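You operate a simulated robot arm through the tools that you are given. There is no shell and no other tool. Be economical: measure what you need, move in short steps, check, and stop when the job is done.

You run a simulated robot arm. Do the job below in one go: nothing can be reset, and whatever is moved stays where it is left.

Task
Fetch the violet clip from the top of the pale table and stand it on top of the blue block.

Only the result counts: the job must be done as asked and must still hold three seconds after the hand-in. Knocking over, shifting, dropping, spilling or breaking anything else fails it.

Robot
A 7-joint arm with a two-finger parallel gripper, fixed in place. Base frame: the origin is at the foot of the arm, x ahead of it, y to its left, z up; the work surface is at about z = 0. Readings come in m, rad, newtons and seconds.
With the tool pointing down near the work surface it reaches from about 0.24 to 0.62 m from the base axis. Its first joint turns from -1.152 to 1.152 rad. Payload 2.6 kg.
The tool frame sits at the grasp point between the pads (the TCP): z along the fingers, y along the line on which they close. The tips reach 0.03 m beyond it. Largest opening 0.094 m; finger width 0.028, thickness 0.01; the body of the gripper, 0.05 by 0.096 m, starts 0.055 m behind the TCP.
Orientation is told as [roll, pitch, yaw] about the base's x, y, z axes, in that order, counted from this pose: with the fingers straight down and closing along the base's y, the tool's x points along the base's -x, its y along +y and its z along -z.

Tools
- The arm moves only by the tool step_arm. Its argument "moves" is one flat list of numbers, 5 for each row, row after row: the shift along the tool's x, y, z in m, then the turn about the tool's z in rad, then the closure, from 0 (fully open) to 1 (shut). In form: [dx, dy, dz, twist, hand, dx, dy, dz, twist, hand, ...]. A call has 1 to 8 rows; each row is the pose to reach, as a shift and turn from the pose commanded when the call began, along the tool's axes at that moment. A row lasts 0.2 s, in which the tool goes at most 0.05 m and 0.15 rad; a call with a longer step from one row to the next is refused whole, and so is a gripper value outside its range. Where a pose cannot be reached the arm comes as near as it can. A force on the tool above 40 N (or 10 N above the force at the start of the call, whichever is more), or a blocked arm, ends the call early, and 0.2 s more pass. Each finger travels about 0.072 m/s and halts on what it meets, pressing with about 39 N; the grip force reading is that of the motor and also rises with nothing between the fingers. The clock runs only during rows and for 0.2 s after the last one: add rows that repeat a pose to give the fingers time. The reply holds the time, the measured pose of the TCP, the force on the tool along the base axes, the opening and the grip force, in the units named above and with some noise.
- Cameras (640 x 400 px; columns grow to the right, rows downward): "scene" is fixed at [0.0145, 0.4184, 0.5653]; the picture's right is [-0.92, -0.38, 0.00], its down [-0.22, 0.52, -0.83] and it looks along [0.32, -0.76, -0.56] (base axes); focal length 235 px, centre (320, 200). "wrist" rides on the gripper at [0.076, 0.014, -0.102] in the tool frame; the picture's right is [-0.18, 0.98, 0.00], its down [-0.75, -0.14, -0.64] and it looks along [-0.63, -0.12, 0.77] (tool axes); focal length 243 px, centre (320, 200).
- get_image(camera): a new picture of that camera. It takes no simulated time.
- pixel_to_xyz(camera, pixels): for up to 12 pixels [column, row] of the newest picture of that camera ("zoom" is the newest enlarged one), the place [x, y, z] in the base frame of the surface seen there, good to about 0.003 m. It takes no simulated time.
- close_up(camera, box): a new picture of the part [left, top, right, bottom] of that camera's present view, enlarged. It takes no simulated time.
- job_done(): hands the job in; it is judged then, once.

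Keep the steps short. Do not move on a guess: measure, check each grasp and each placing, and mend mistakes. In all there are 60 turns and 20 pictures (those below and enlarged ones count). Leave the gripper open and the arm clear of the work at the hand-in unless told otherwise, and finish with a single line.

The tools are called as name(argument=value, ...) on one line, values as JSON. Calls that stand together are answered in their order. step_arm: Moves the arm, as the interface text tells. Its arguments: {"type":"object","properties":{"moves":{"type":"array"}},"required":["moves"]} The other tools are called the same way: get_image (camera) takes a picture; pixel_to_xyz (camera, pixels) gives the place of the surface under pixels of a picture; close_up (camera, box) takes an enlarged picture of a part of a camera's view; job_done () hands the job in.

At the start:

```text
time: 0.0
position: [0.3688, -0.2169, 0.3448]
tcp_rot: [0.0, 0.001, 0.001]
contact_force: [0.1, -0.2, -0.4]
width: 0.0939
gripper_force: 0.0
```

scene: 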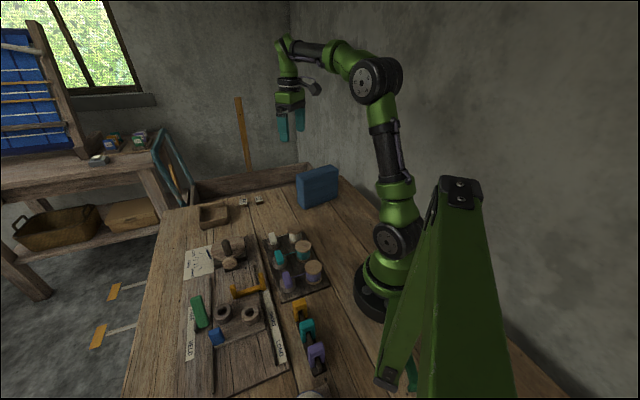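
wrist: 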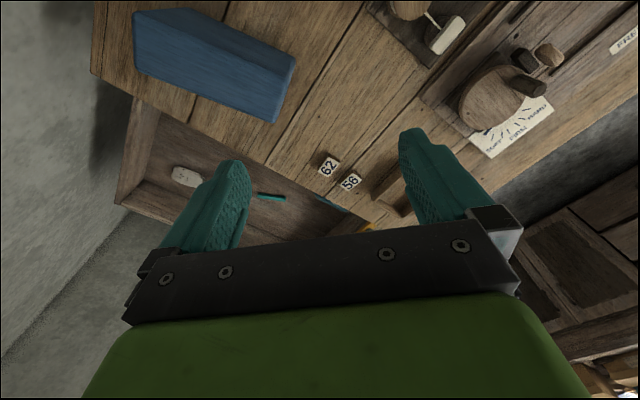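

I see possible violet items near (316,355) and (287,280), and blue items at (317,187) and (216,337). I'll enlarge these areas to tell them apart.

close_up(camera="scene", box=[170, 220, 350, 398])

close_up(camera="scene", box=[260, 290, 420, 400])

```text
2.25 times, centred on (260, 309) of scene
```

zoom: 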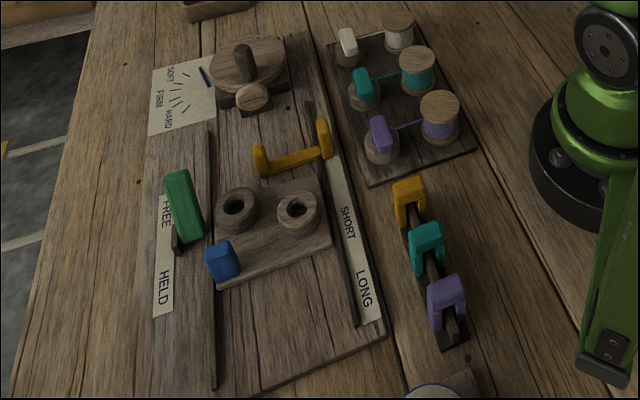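

```text
3.64 times, centred on (340, 345) of scene
```

zoom: 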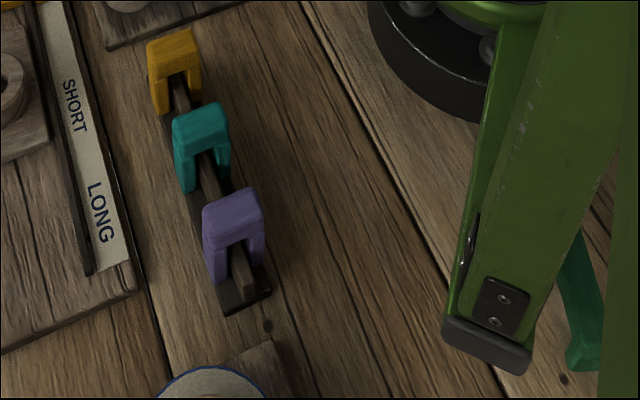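

The violet arch at zoom (235,230) straddles a rail, and a second violet piece is tied to a spool. I'll measure these and the blue candidates.

pixel_to_xyz(camera="zoom", pixels=[[235, 205], [215, 215], [252, 195], [243, 285], [200, 125], [172, 50], [210, 385], [270, 360], [320, 230], [262, 240], [215, 265], [255, 295]])

pixel_to_xyz(camera="scene", pixels=[[317, 187], [318, 172], [300, 178], [335, 170], [216, 334], [220, 340], [211, 341], [286, 275], [287, 285], [196, 310], [213, 213], [240, 340]])

```text
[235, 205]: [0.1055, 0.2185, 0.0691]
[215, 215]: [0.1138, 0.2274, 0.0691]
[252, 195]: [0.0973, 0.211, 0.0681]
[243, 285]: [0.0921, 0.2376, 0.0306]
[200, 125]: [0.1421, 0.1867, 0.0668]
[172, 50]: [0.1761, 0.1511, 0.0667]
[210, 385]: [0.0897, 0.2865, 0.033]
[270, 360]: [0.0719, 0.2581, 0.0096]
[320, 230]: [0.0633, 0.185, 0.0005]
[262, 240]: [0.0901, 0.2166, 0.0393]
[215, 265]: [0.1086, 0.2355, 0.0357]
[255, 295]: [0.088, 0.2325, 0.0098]
```

```text
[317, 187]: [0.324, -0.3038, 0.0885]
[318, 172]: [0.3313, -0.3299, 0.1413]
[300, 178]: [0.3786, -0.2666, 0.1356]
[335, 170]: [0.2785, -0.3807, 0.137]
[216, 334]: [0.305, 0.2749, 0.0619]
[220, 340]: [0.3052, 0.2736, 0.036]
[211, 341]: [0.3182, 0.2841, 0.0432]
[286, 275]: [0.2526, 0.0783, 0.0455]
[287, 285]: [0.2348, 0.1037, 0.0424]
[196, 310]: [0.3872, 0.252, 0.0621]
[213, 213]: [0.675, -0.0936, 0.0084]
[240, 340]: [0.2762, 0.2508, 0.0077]
```

There's no pale table in view yet. A green frame is close to the camera, so I'll measure it before moving past it.

pixel_to_xyz(camera="scene", pixels=[[460, 185], [450, 300], [388, 380], [411, 375], [309, 396], [490, 390], [410, 340]])

step_arm(moves=[0, 0.05, 0, 0, 0, 0, 0.1, 0, 0, 0, 0, 0.15, 0, 0, 0, 0, 0.2, 0, 0, 0, 0, 0.25, 0, 0, 0])

get_image(camera="wrist")

```text
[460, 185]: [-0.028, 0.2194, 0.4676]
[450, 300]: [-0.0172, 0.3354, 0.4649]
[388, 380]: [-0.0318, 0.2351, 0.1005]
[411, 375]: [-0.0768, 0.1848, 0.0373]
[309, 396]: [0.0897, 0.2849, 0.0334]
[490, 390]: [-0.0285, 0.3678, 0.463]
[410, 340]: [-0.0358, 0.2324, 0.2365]
```

```text
time: 1.2
position: [0.3686, 0.0327, 0.344]
tcp_rot: [0.001, -0.001, 0.0]
contact_force: [1.0, 0.0, -0.7]
width: 0.0939
gripper_force: 0.0
```

```text
15 pictures are left
```

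wrist: 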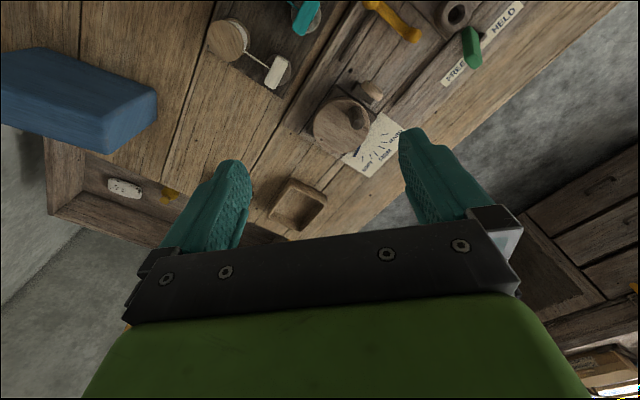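

I still can't see beyond y≈0.4. I'll turn the wrist so its camera looks toward +y.

step_arm(moves=[0, 0, 0, -0.15, 0, 0, 0, 0, -0.3, 0, 0, 0, 0, -0.45, 0, 0, 0, 0, -0.6, 0, 0, 0, 0, -0.75, 0, 0, 0, 0, -0.9, 0, 0, 0, 0, -1.05, 0, 0, 0, 0, -1.2, 0])

get_image(camera="wrist")

```text
time: 3.0
position: [0.37, 0.0326, 0.346]
tcp_rot: [-0.001, 0.001, 1.203]
contact_force: [0.1, -0.8, 0.3]
width: 0.094
gripper_force: 0.2
```

```text
14 pictures are left
```

wrist: 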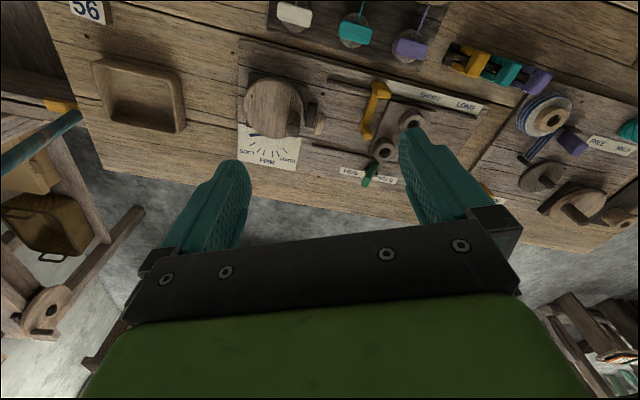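

More items appear on the upper right of the picture, including another violet piece at about (570,143). I'll move and turn for a better view.

step_arm(moves=[-0.014, 0.032, 0, -0.1, 0, -0.028, 0.064, 0, -0.2, 0, -0.042, 0.096, 0, -0.35, 0, -0.057, 0.129, 0, -0.5, 0, -0.057, 0.129, 0, -0.6, 0])

get_image(camera="wrist")

```text
time: 4.2
position: [0.2692, 0.1338, 0.3456]
tcp_rot: [-0.001, -0.001, 1.804]
contact_force: [-1.6, 0.1, 0.8]
width: 0.0939
gripper_force: 0.1
```

```text
13 pictures are left
```

wrist: 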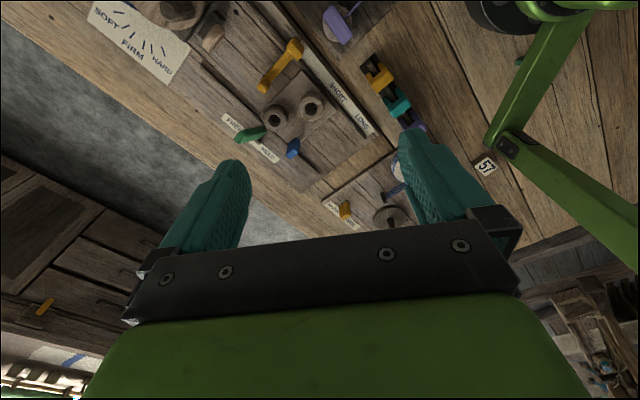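

The items near (390,200) are hidden by a finger. I'll move about 0.15 m toward +y so they come higher in the picture.

step_arm(moves=[-0.04, 0, 0, 0, 0, -0.08, 0, 0, 0, 0, -0.12, 0, 0, 0, 0, -0.15, 0, 0, 0, 0])

get_image(camera="wrist")

```text
time: 5.2
position: [0.2355, 0.2798, 0.344]
tcp_rot: [0.0, -0.002, 1.799]
contact_force: [0.0, -0.6, 0.8]
width: 0.0942
gripper_force: 0.0
```

```text
12 pictures are left
```

wrist: 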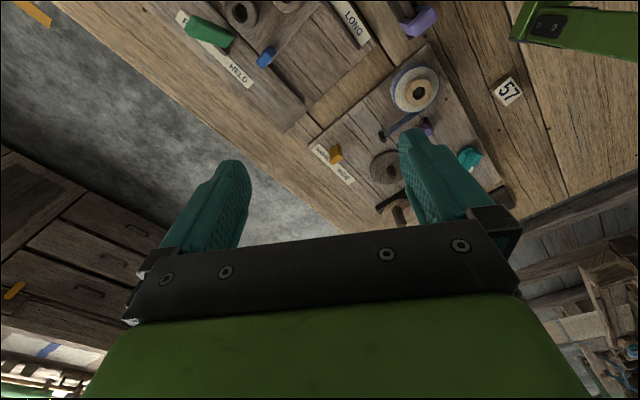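

I see a board with a rope-wound spool, a violet bit at (428,130), and teal and yellow bits. I'll enlarge it.

close_up(camera="wrist", box=[300, 0, 540, 230])

```text
1.74 times, centred on (420, 115) of wrist
```

zoom: 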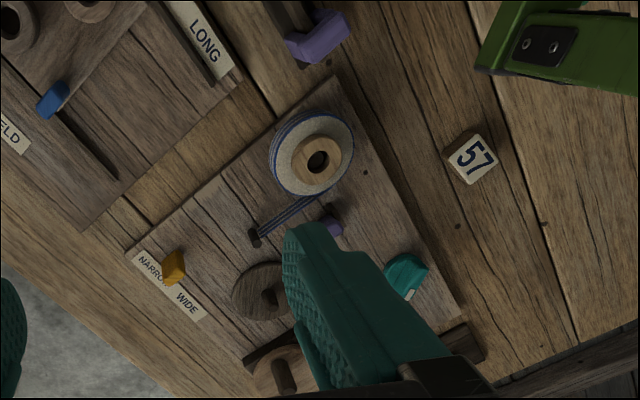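

The finger hides part of the board, so I'll move another 0.09 m toward +y.

step_arm(moves=[-0.045, 0, 0, 0, 0, -0.09, 0, 0, 0, 0])

close_up(camera="wrist", box=[240, 0, 640, 250])

```text
time: 5.8
position: [0.2139, 0.3675, 0.3451]
tcp_rot: [-0.002, 0.0, 1.8]
contact_force: [0.3, 0.0, -0.2]
width: 0.0939
gripper_force: 0.1
```

```text
1.60 times, centred on (440, 125) of wrist
```

zoom: 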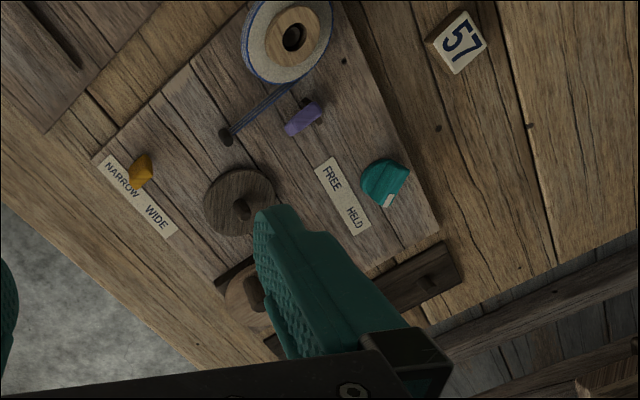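

These pieces are fixed controls on a board ("narrow/wide", "free/held"). The loose violet clip is the arch on the rail near (0.105, 0.219), top at z≈0.069. The blue block is the large one, top at z≈0.14. Next I'll go above the clip with the fingers set to close across the rail.

step_arm(moves=[0.03, 0.035, 0, -0.139, 0, 0.06, 0.07, 0, -0.278, 0, 0.09, 0.105, 0, -0.417, 0, 0.12, 0.139, 0, -0.556, 0, 0.12, 0.139, 0.04, -0.556, 0, 0.12, 0.139, 0.08, -0.556, 0, 0.12, 0.139, 0.12, -0.556, 0])

get_image(camera="wrist")

```text
time: 7.4
position: [0.1068, 0.2188, 0.2237]
tcp_rot: [-0.002, -0.002, 2.356]
contact_force: [0.3, -1.2, 0.2]
width: 0.094
gripper_force: 0.0
```

```text
9 pictures are left
```

wrist: 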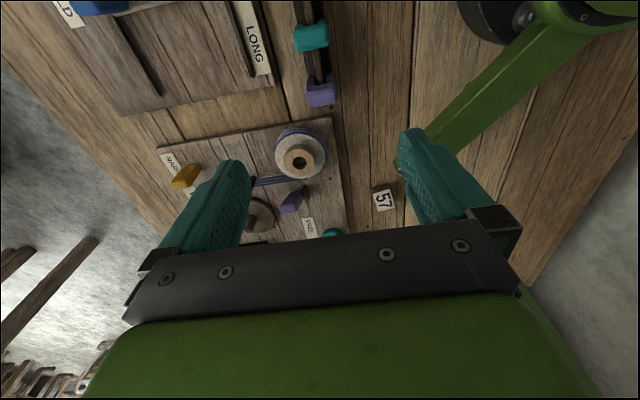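

The pose was reached, and the clip shows at about (320,92), with the teal one at (311,37). I'll measure them and the rail.

pixel_to_xyz(camera="wrist", pixels=[[309, 90], [334, 88], [321, 84], [321, 94], [322, 101], [318, 75], [310, 104], [334, 103], [298, 43], [325, 40], [311, 45], [314, 60]])

close_up(camera="wrist", box=[270, 0, 370, 125])

```text
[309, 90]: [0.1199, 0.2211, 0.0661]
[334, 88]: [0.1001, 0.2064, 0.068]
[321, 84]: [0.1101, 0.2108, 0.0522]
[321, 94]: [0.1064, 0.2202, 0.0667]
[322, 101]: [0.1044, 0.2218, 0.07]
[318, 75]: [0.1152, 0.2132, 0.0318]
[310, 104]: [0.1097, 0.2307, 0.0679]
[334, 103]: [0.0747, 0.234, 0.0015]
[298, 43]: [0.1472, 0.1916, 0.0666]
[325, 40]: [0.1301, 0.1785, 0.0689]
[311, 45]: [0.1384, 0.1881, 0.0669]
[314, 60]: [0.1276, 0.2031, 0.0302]
```

```text
3.20 times, centred on (320, 62) of wrist
```

zoom: 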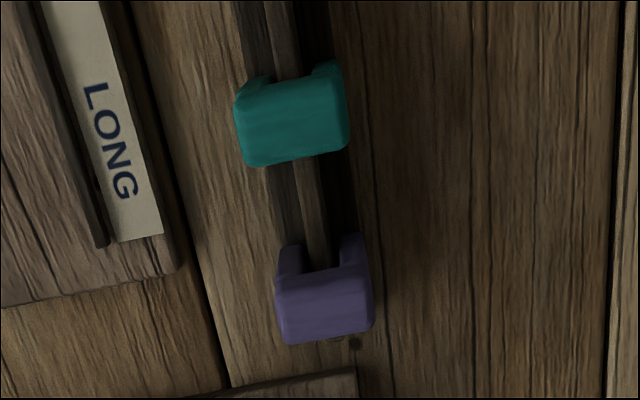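

I'll measure the four corners of the violet top more exactly.

pixel_to_xyz(camera="zoom", pixels=[[281, 290], [364, 276], [291, 338], [367, 324], [323, 290], [327, 330], [245, 108], [342, 95], [255, 160], [344, 145], [286, 262], [350, 255]])

```text
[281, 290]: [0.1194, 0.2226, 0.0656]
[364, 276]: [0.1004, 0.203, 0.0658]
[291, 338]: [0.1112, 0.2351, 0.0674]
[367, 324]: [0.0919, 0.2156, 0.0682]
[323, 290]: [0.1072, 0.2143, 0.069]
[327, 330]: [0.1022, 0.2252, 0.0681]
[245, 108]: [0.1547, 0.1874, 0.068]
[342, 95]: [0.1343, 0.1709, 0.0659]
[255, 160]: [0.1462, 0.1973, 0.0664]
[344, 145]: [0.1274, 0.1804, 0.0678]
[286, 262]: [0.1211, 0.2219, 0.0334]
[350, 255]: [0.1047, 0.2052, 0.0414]
```

Clip centre is about (0.106, 0.219), about 0.03 wide across the rail and 0.018 thick, and the fingers are already lined up. Before choosing a grip height I need the bottom of its legs, so I'll enlarge the scene view there.

close_up(camera="scene", box=[288, 330, 348, 386])

```text
7.14 times, centred on (318, 358) of scene
```

zoom: 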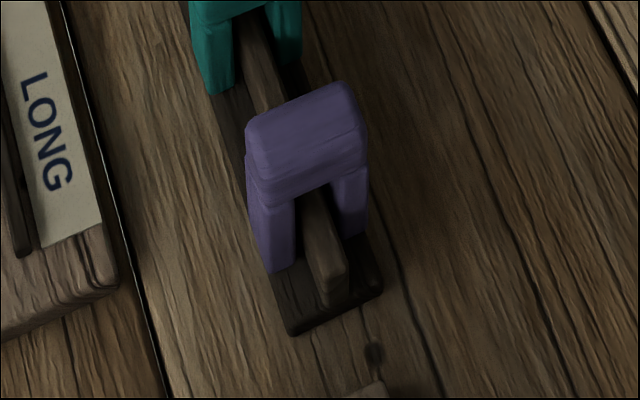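

I can see both legs. I'll measure the leg bottoms, the rail top and the base.

pixel_to_xyz(camera="zoom", pixels=[[283, 262], [272, 266], [290, 255], [355, 230], [283, 280], [325, 260], [285, 215], [290, 180], [350, 185], [300, 310], [322, 290], [312, 130]])

pixel_to_xyz(camera="scene", pixels=[[298, 174], [320, 167], [333, 166], [338, 171], [315, 176], [305, 179], [303, 205], [337, 195], [325, 172], [310, 173]])

```text
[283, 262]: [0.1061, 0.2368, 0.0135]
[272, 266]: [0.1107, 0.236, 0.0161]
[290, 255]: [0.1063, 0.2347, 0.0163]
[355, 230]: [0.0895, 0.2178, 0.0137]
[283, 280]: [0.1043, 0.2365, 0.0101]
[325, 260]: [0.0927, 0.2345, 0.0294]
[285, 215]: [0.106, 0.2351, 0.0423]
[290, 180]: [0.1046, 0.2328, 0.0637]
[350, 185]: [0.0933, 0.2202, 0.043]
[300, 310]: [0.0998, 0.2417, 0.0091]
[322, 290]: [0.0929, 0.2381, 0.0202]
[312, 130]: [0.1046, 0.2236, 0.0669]
```

```text
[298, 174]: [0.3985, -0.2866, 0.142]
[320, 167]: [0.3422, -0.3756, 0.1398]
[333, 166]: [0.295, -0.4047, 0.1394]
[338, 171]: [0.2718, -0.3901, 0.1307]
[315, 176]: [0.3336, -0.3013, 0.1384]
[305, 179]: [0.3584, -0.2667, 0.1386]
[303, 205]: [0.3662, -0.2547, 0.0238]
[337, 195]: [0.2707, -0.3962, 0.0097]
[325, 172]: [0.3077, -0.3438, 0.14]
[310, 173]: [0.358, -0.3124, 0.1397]
```

The legs stand at z≈0.011, so the clip is about 0.057 tall, and the rail top is about 0.03. The block top is at z≈0.14, about 0.15×0.05, centred near (0.336, -0.339), with its long axis along (0.57, 0.82). I'll descend to TCP z≈0.056 so the clip's feet stay below the finger tips.

step_arm(moves=[0, 0, 0.04, 0, 0.2, 0, 0, 0.08, 0, 0.2, 0, 0, 0.115, 0, 0.2, 0, 0, 0.145, 0, 0.2, 0, 0, 0.168, 0, 0.2])

get_image(camera="wrist")

```text
time: 8.6
position: [0.1071, 0.2196, 0.056]
tcp_rot: [-0.003, 0.0, 2.356]
contact_force: [0.2, -0.3, -0.2]
width: 0.0755
gripper_force: 0.1
```

```text
6 pictures are left
```

wrist: 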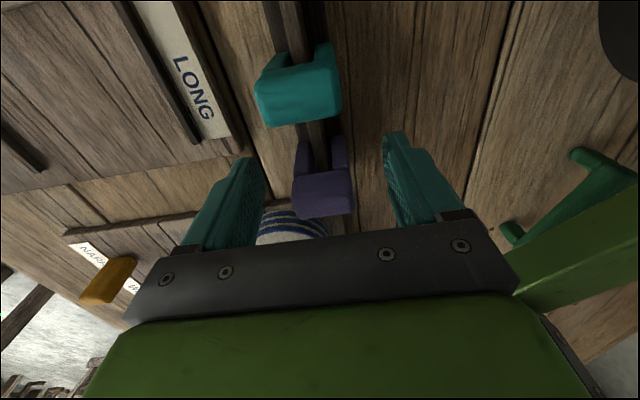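

The clip sits between the open fingers with no contact. I'll close on it.

step_arm(moves=[0, 0, 0, 0, 0.4, 0, 0, 0, 0, 0.6, 0, 0, 0, 0, 0.8, 0, 0, 0, 0, 0.8, 0, 0, 0, 0, 0.8])

```text
time: 9.8
position: [0.108, 0.2182, 0.0574]
tcp_rot: [-0.001, 0.0, 2.356]
contact_force: [0.2, -0.4, 0.1]
width: 0.0335
gripper_force: 38.7
```

The opening stopped at 0.0335 with 38.7 N, so the clip is held. I'll lift slowly straight up, clear of the rail.

step_arm(moves=[0, 0, -0.01, 0, 0.8, 0, 0, -0.02, 0, 0.8, 0, 0, -0.035, 0, 0.8, 0, 0, -0.06, 0, 0.8, 0, 0, -0.1, 0, 0.8])

```text
time: 11.0
position: [0.1077, 0.2182, 0.1591]
tcp_rot: [0.0, -0.001, 2.357]
contact_force: [0.4, 0.8, -1.1]
width: 0.0334
gripper_force: 39.4
```

It lifted cleanly with no pull on the rail. Now I'll swing around in front of the base, rising and turning, toward (0.37, 0.03, 0.31).

step_arm(moves=[0.04, -0.0065, -0.019, 0.14, 0.8, 0.08, -0.013, -0.038, 0.28, 0.8, 0.12, -0.0194, -0.056, 0.42, 0.8, 0.16, -0.0258, -0.075, 0.56, 0.8, 0.2, -0.0323, -0.094, 0.7, 0.8, 0.24, -0.0387, -0.113, 0.84, 0.8, 0.28, -0.0452, -0.131, 0.98, 0.8, 0.32, -0.0516, -0.15, 1.12, 0.8])

get_image(camera="wrist")

```text
time: 12.8
position: [0.369, 0.0292, 0.3075]
tcp_rot: [0.002, 0.0, 1.236]
contact_force: [-0.1, -0.3, -0.5]
width: 0.0332
gripper_force: 38.9
```

```text
5 pictures are left
```

wrist: 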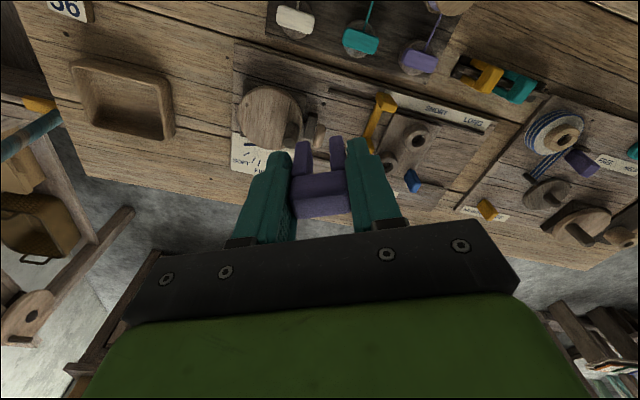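

The clip is held squarely with its legs down. I'll carry on to above the block, turning as I go.

step_arm(moves=[0.0448, -0.0112, 0, 0.145, 0.8, 0.0895, -0.0225, 0, 0.29, 0.8, 0.134, -0.0338, 0, 0.435, 0.8, 0.179, -0.045, 0, 0.58, 0.8, 0.2238, -0.0562, 0, 0.725, 0.8, 0.2685, -0.0675, 0, 0.87, 0.8, 0.313, -0.0788, 0, 1.015, 0.8, 0.358, -0.09, 0, 1.16, 0.8])

step_arm(moves=[0, 0, 0, 0.14, 0.8, 0, 0, 0, 0.28, 0.8, 0, 0, 0, 0.42, 0.8, 0, 0, 0, 0.56, 0.8, 0, 0, 0, 0.684, 0.8])

get_image(camera="wrist")

```text
time: 14.6
position: [0.3366, -0.3382, 0.3059]
tcp_rot: [0.002, 0.0, 0.074]
contact_force: [-0.4, 0.6, -0.5]
width: 0.0334
gripper_force: 38.9
```

```text
time: 15.8
position: [0.3383, -0.3393, 0.3067]
tcp_rot: [0.0, -0.001, -0.607]
contact_force: [1.1, -0.3, -0.6]
width: 0.0334
gripper_force: 38.8
```

```text
4 pictures are left
```

wrist: 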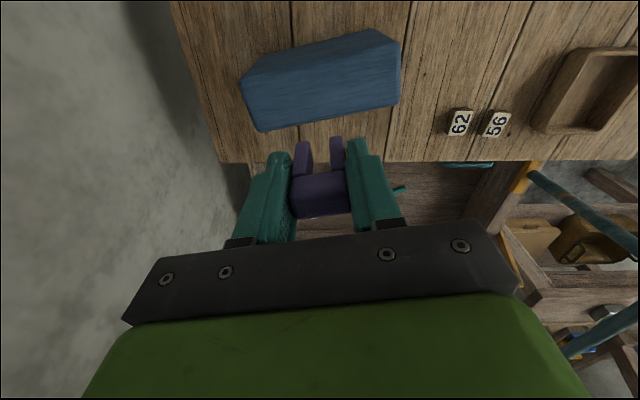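

The block is just ahead in the picture. I'll measure its top corners from here.

pixel_to_xyz(camera="wrist", pixels=[[244, 86], [259, 127], [396, 101], [396, 46], [320, 85], [320, 65], [325, 110], [258, 105], [397, 75], [320, 115], [300, 55], [330, 48]])

```text
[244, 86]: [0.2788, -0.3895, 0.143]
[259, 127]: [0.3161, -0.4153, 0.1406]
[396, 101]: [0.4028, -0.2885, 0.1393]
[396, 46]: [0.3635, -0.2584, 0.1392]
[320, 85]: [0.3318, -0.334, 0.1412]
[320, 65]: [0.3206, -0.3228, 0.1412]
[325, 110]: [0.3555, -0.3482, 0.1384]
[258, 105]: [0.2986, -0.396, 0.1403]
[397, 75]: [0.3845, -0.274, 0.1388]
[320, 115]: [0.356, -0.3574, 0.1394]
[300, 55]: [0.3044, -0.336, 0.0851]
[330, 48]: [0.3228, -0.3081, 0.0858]
```

The top centre is about (0.340, -0.338), z≈0.140, and the tool is within 2 mm of that. The clip's feet are about 0.046 below the TCP, so contact should come at TCP z≈0.186. I'll descend to about 0.192.

step_arm(moves=[0, 0, 0.035, 0, 0.8, 0, 0, 0.07, 0, 0.8, 0, 0, 0.095, 0, 0.8, 0, 0, 0.107, 0, 0.8, 0, 0, 0.114, 0, 0.8])

```text
time: 17.0
position: [0.3384, -0.3396, 0.1931]
tcp_rot: [0.0, 0.0, -0.607]
contact_force: [1.1, 0.0, -0.4]
width: 0.0333
gripper_force: 38.5
```

No contact yet, so I'll keep going down in 1.5 mm steps.

step_arm(moves=[0, 0, 0.0015, 0, 0.8, 0, 0, 0.003, 0, 0.8, 0, 0, 0.0045, 0, 0.8])

close_up(camera="scene", box=[280, 130, 360, 210])

```text
time: 17.8
position: [0.3368, -0.3399, 0.1892]
tcp_rot: [0.0, 0.0, -0.606]
contact_force: [0.5, 0.1, -0.3]
width: 0.0332
gripper_force: 38.9
```

```text
5.00 times, centred on (320, 170) of scene
```

zoom: 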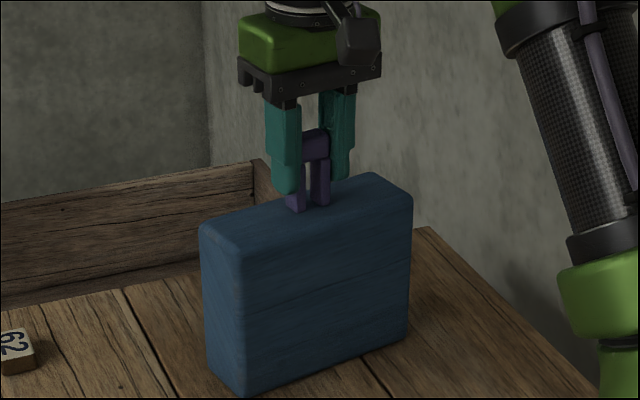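

The clip is just above the middle of the block top and there's still no contact force. I'll lower it in 1 mm steps and read the force.

step_arm(moves=[0, 0, 0.001, 0, 0.8, 0, 0, 0.002, 0, 0.8])

```text
time: 18.4
position: [0.3386, -0.3391, 0.1891]
tcp_rot: [-0.001, -0.003, -0.607]
contact_force: [-3.5, 3.6, 13.8]
width: 0.0334
gripper_force: 39.3
```

The force on z rose to 13.8 N, so the feet are on the block. I'll ease up about 1 mm to take off the load.

step_arm(moves=[0, 0, -0.001, 0, 0.8, 0, 0, -0.001, 0, 0.8])

```text
time: 19.0
position: [0.3377, -0.3397, 0.1881]
tcp_rot: [0.0, -0.001, -0.608]
contact_force: [1.0, -0.8, 8.3]
width: 0.0338
gripper_force: 39.4
```

Still 8.3 N, so I'll ease up another 1 mm.

step_arm(moves=[0, 0, -0.001, 0, 0.8, 0, 0, -0.001, 0, 0.8])

```text
time: 19.6
position: [0.3366, -0.3389, 0.1886]
tcp_rot: [0.0, 0.002, -0.609]
contact_force: [1.1, -1.7, 2.3]
width: 0.0332
gripper_force: 39.2
```

The contact is light at 2.3 N. I'll open slowly.

step_arm(moves=[0, 0, 0, 0, 0.6, 0, 0, 0, 0, 0.5, 0, 0, 0, 0, 0.35, 0, 0, 0, 0, 0.2, 0, 0, 0, 0, 0.2])

```text
time: 20.8
position: [0.3374, -0.3386, 0.1882]
tcp_rot: [0.001, 0.0, -0.608]
contact_force: [0.3, -0.6, -1.1]
width: 0.0754
gripper_force: 0.1
```

The clip is released and the opening is 0.075. I'll back straight up and check.

step_arm(moves=[0, 0, -0.02, 0, 0.2, 0, 0, -0.05, 0, 0.2, 0, 0, -0.09, 0, 0.1, 0, 0, -0.135, 0, 0, 0, 0, -0.15, 0, 0])

close_up(camera="scene", box=[280, 130, 360, 210])

```text
time: 22.0
position: [0.3381, -0.3398, 0.3401]
tcp_rot: [0.001, 0.002, -0.607]
contact_force: [-1.1, -0.3, -0.3]
width: 0.0941
gripper_force: 0.1
```

```text
5.00 times, centred on (320, 170) of scene
```

zoom: 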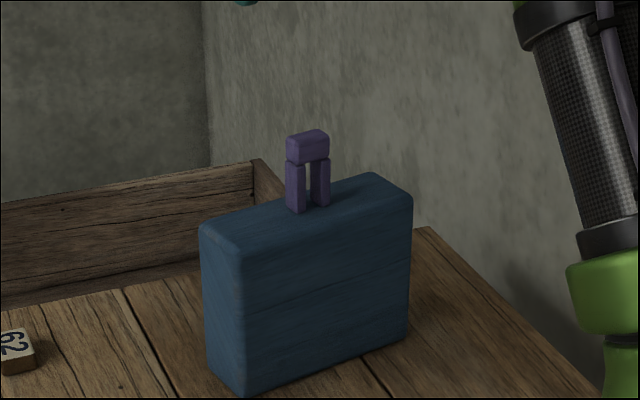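

The violet clip stands upright on the block and the block hasn't moved. One last full view to check the rest.

get_image(camera="scene")

```text
1 pictures are left
```

scene: 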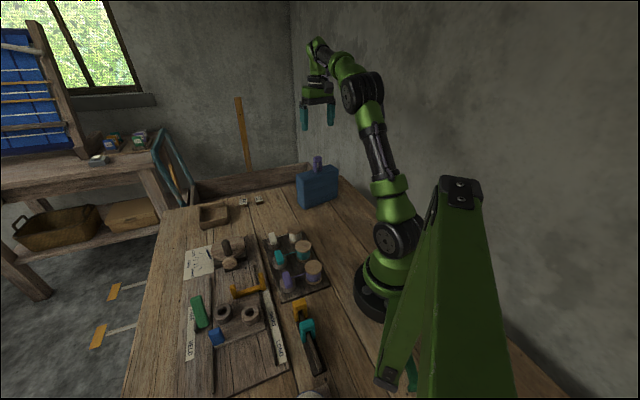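

Everything else is where it was, the gripper is open and the arm is clear. I'll hand in.

job_done()

```text
The job is handed in.
```

The violet clip now stands upright on top of the large blue block, nothing else looks moved in the last scene view, and the gripper is open and clear; I saw no distinct pale table, so I took the violet arch from the rail on the workbench as the clip.
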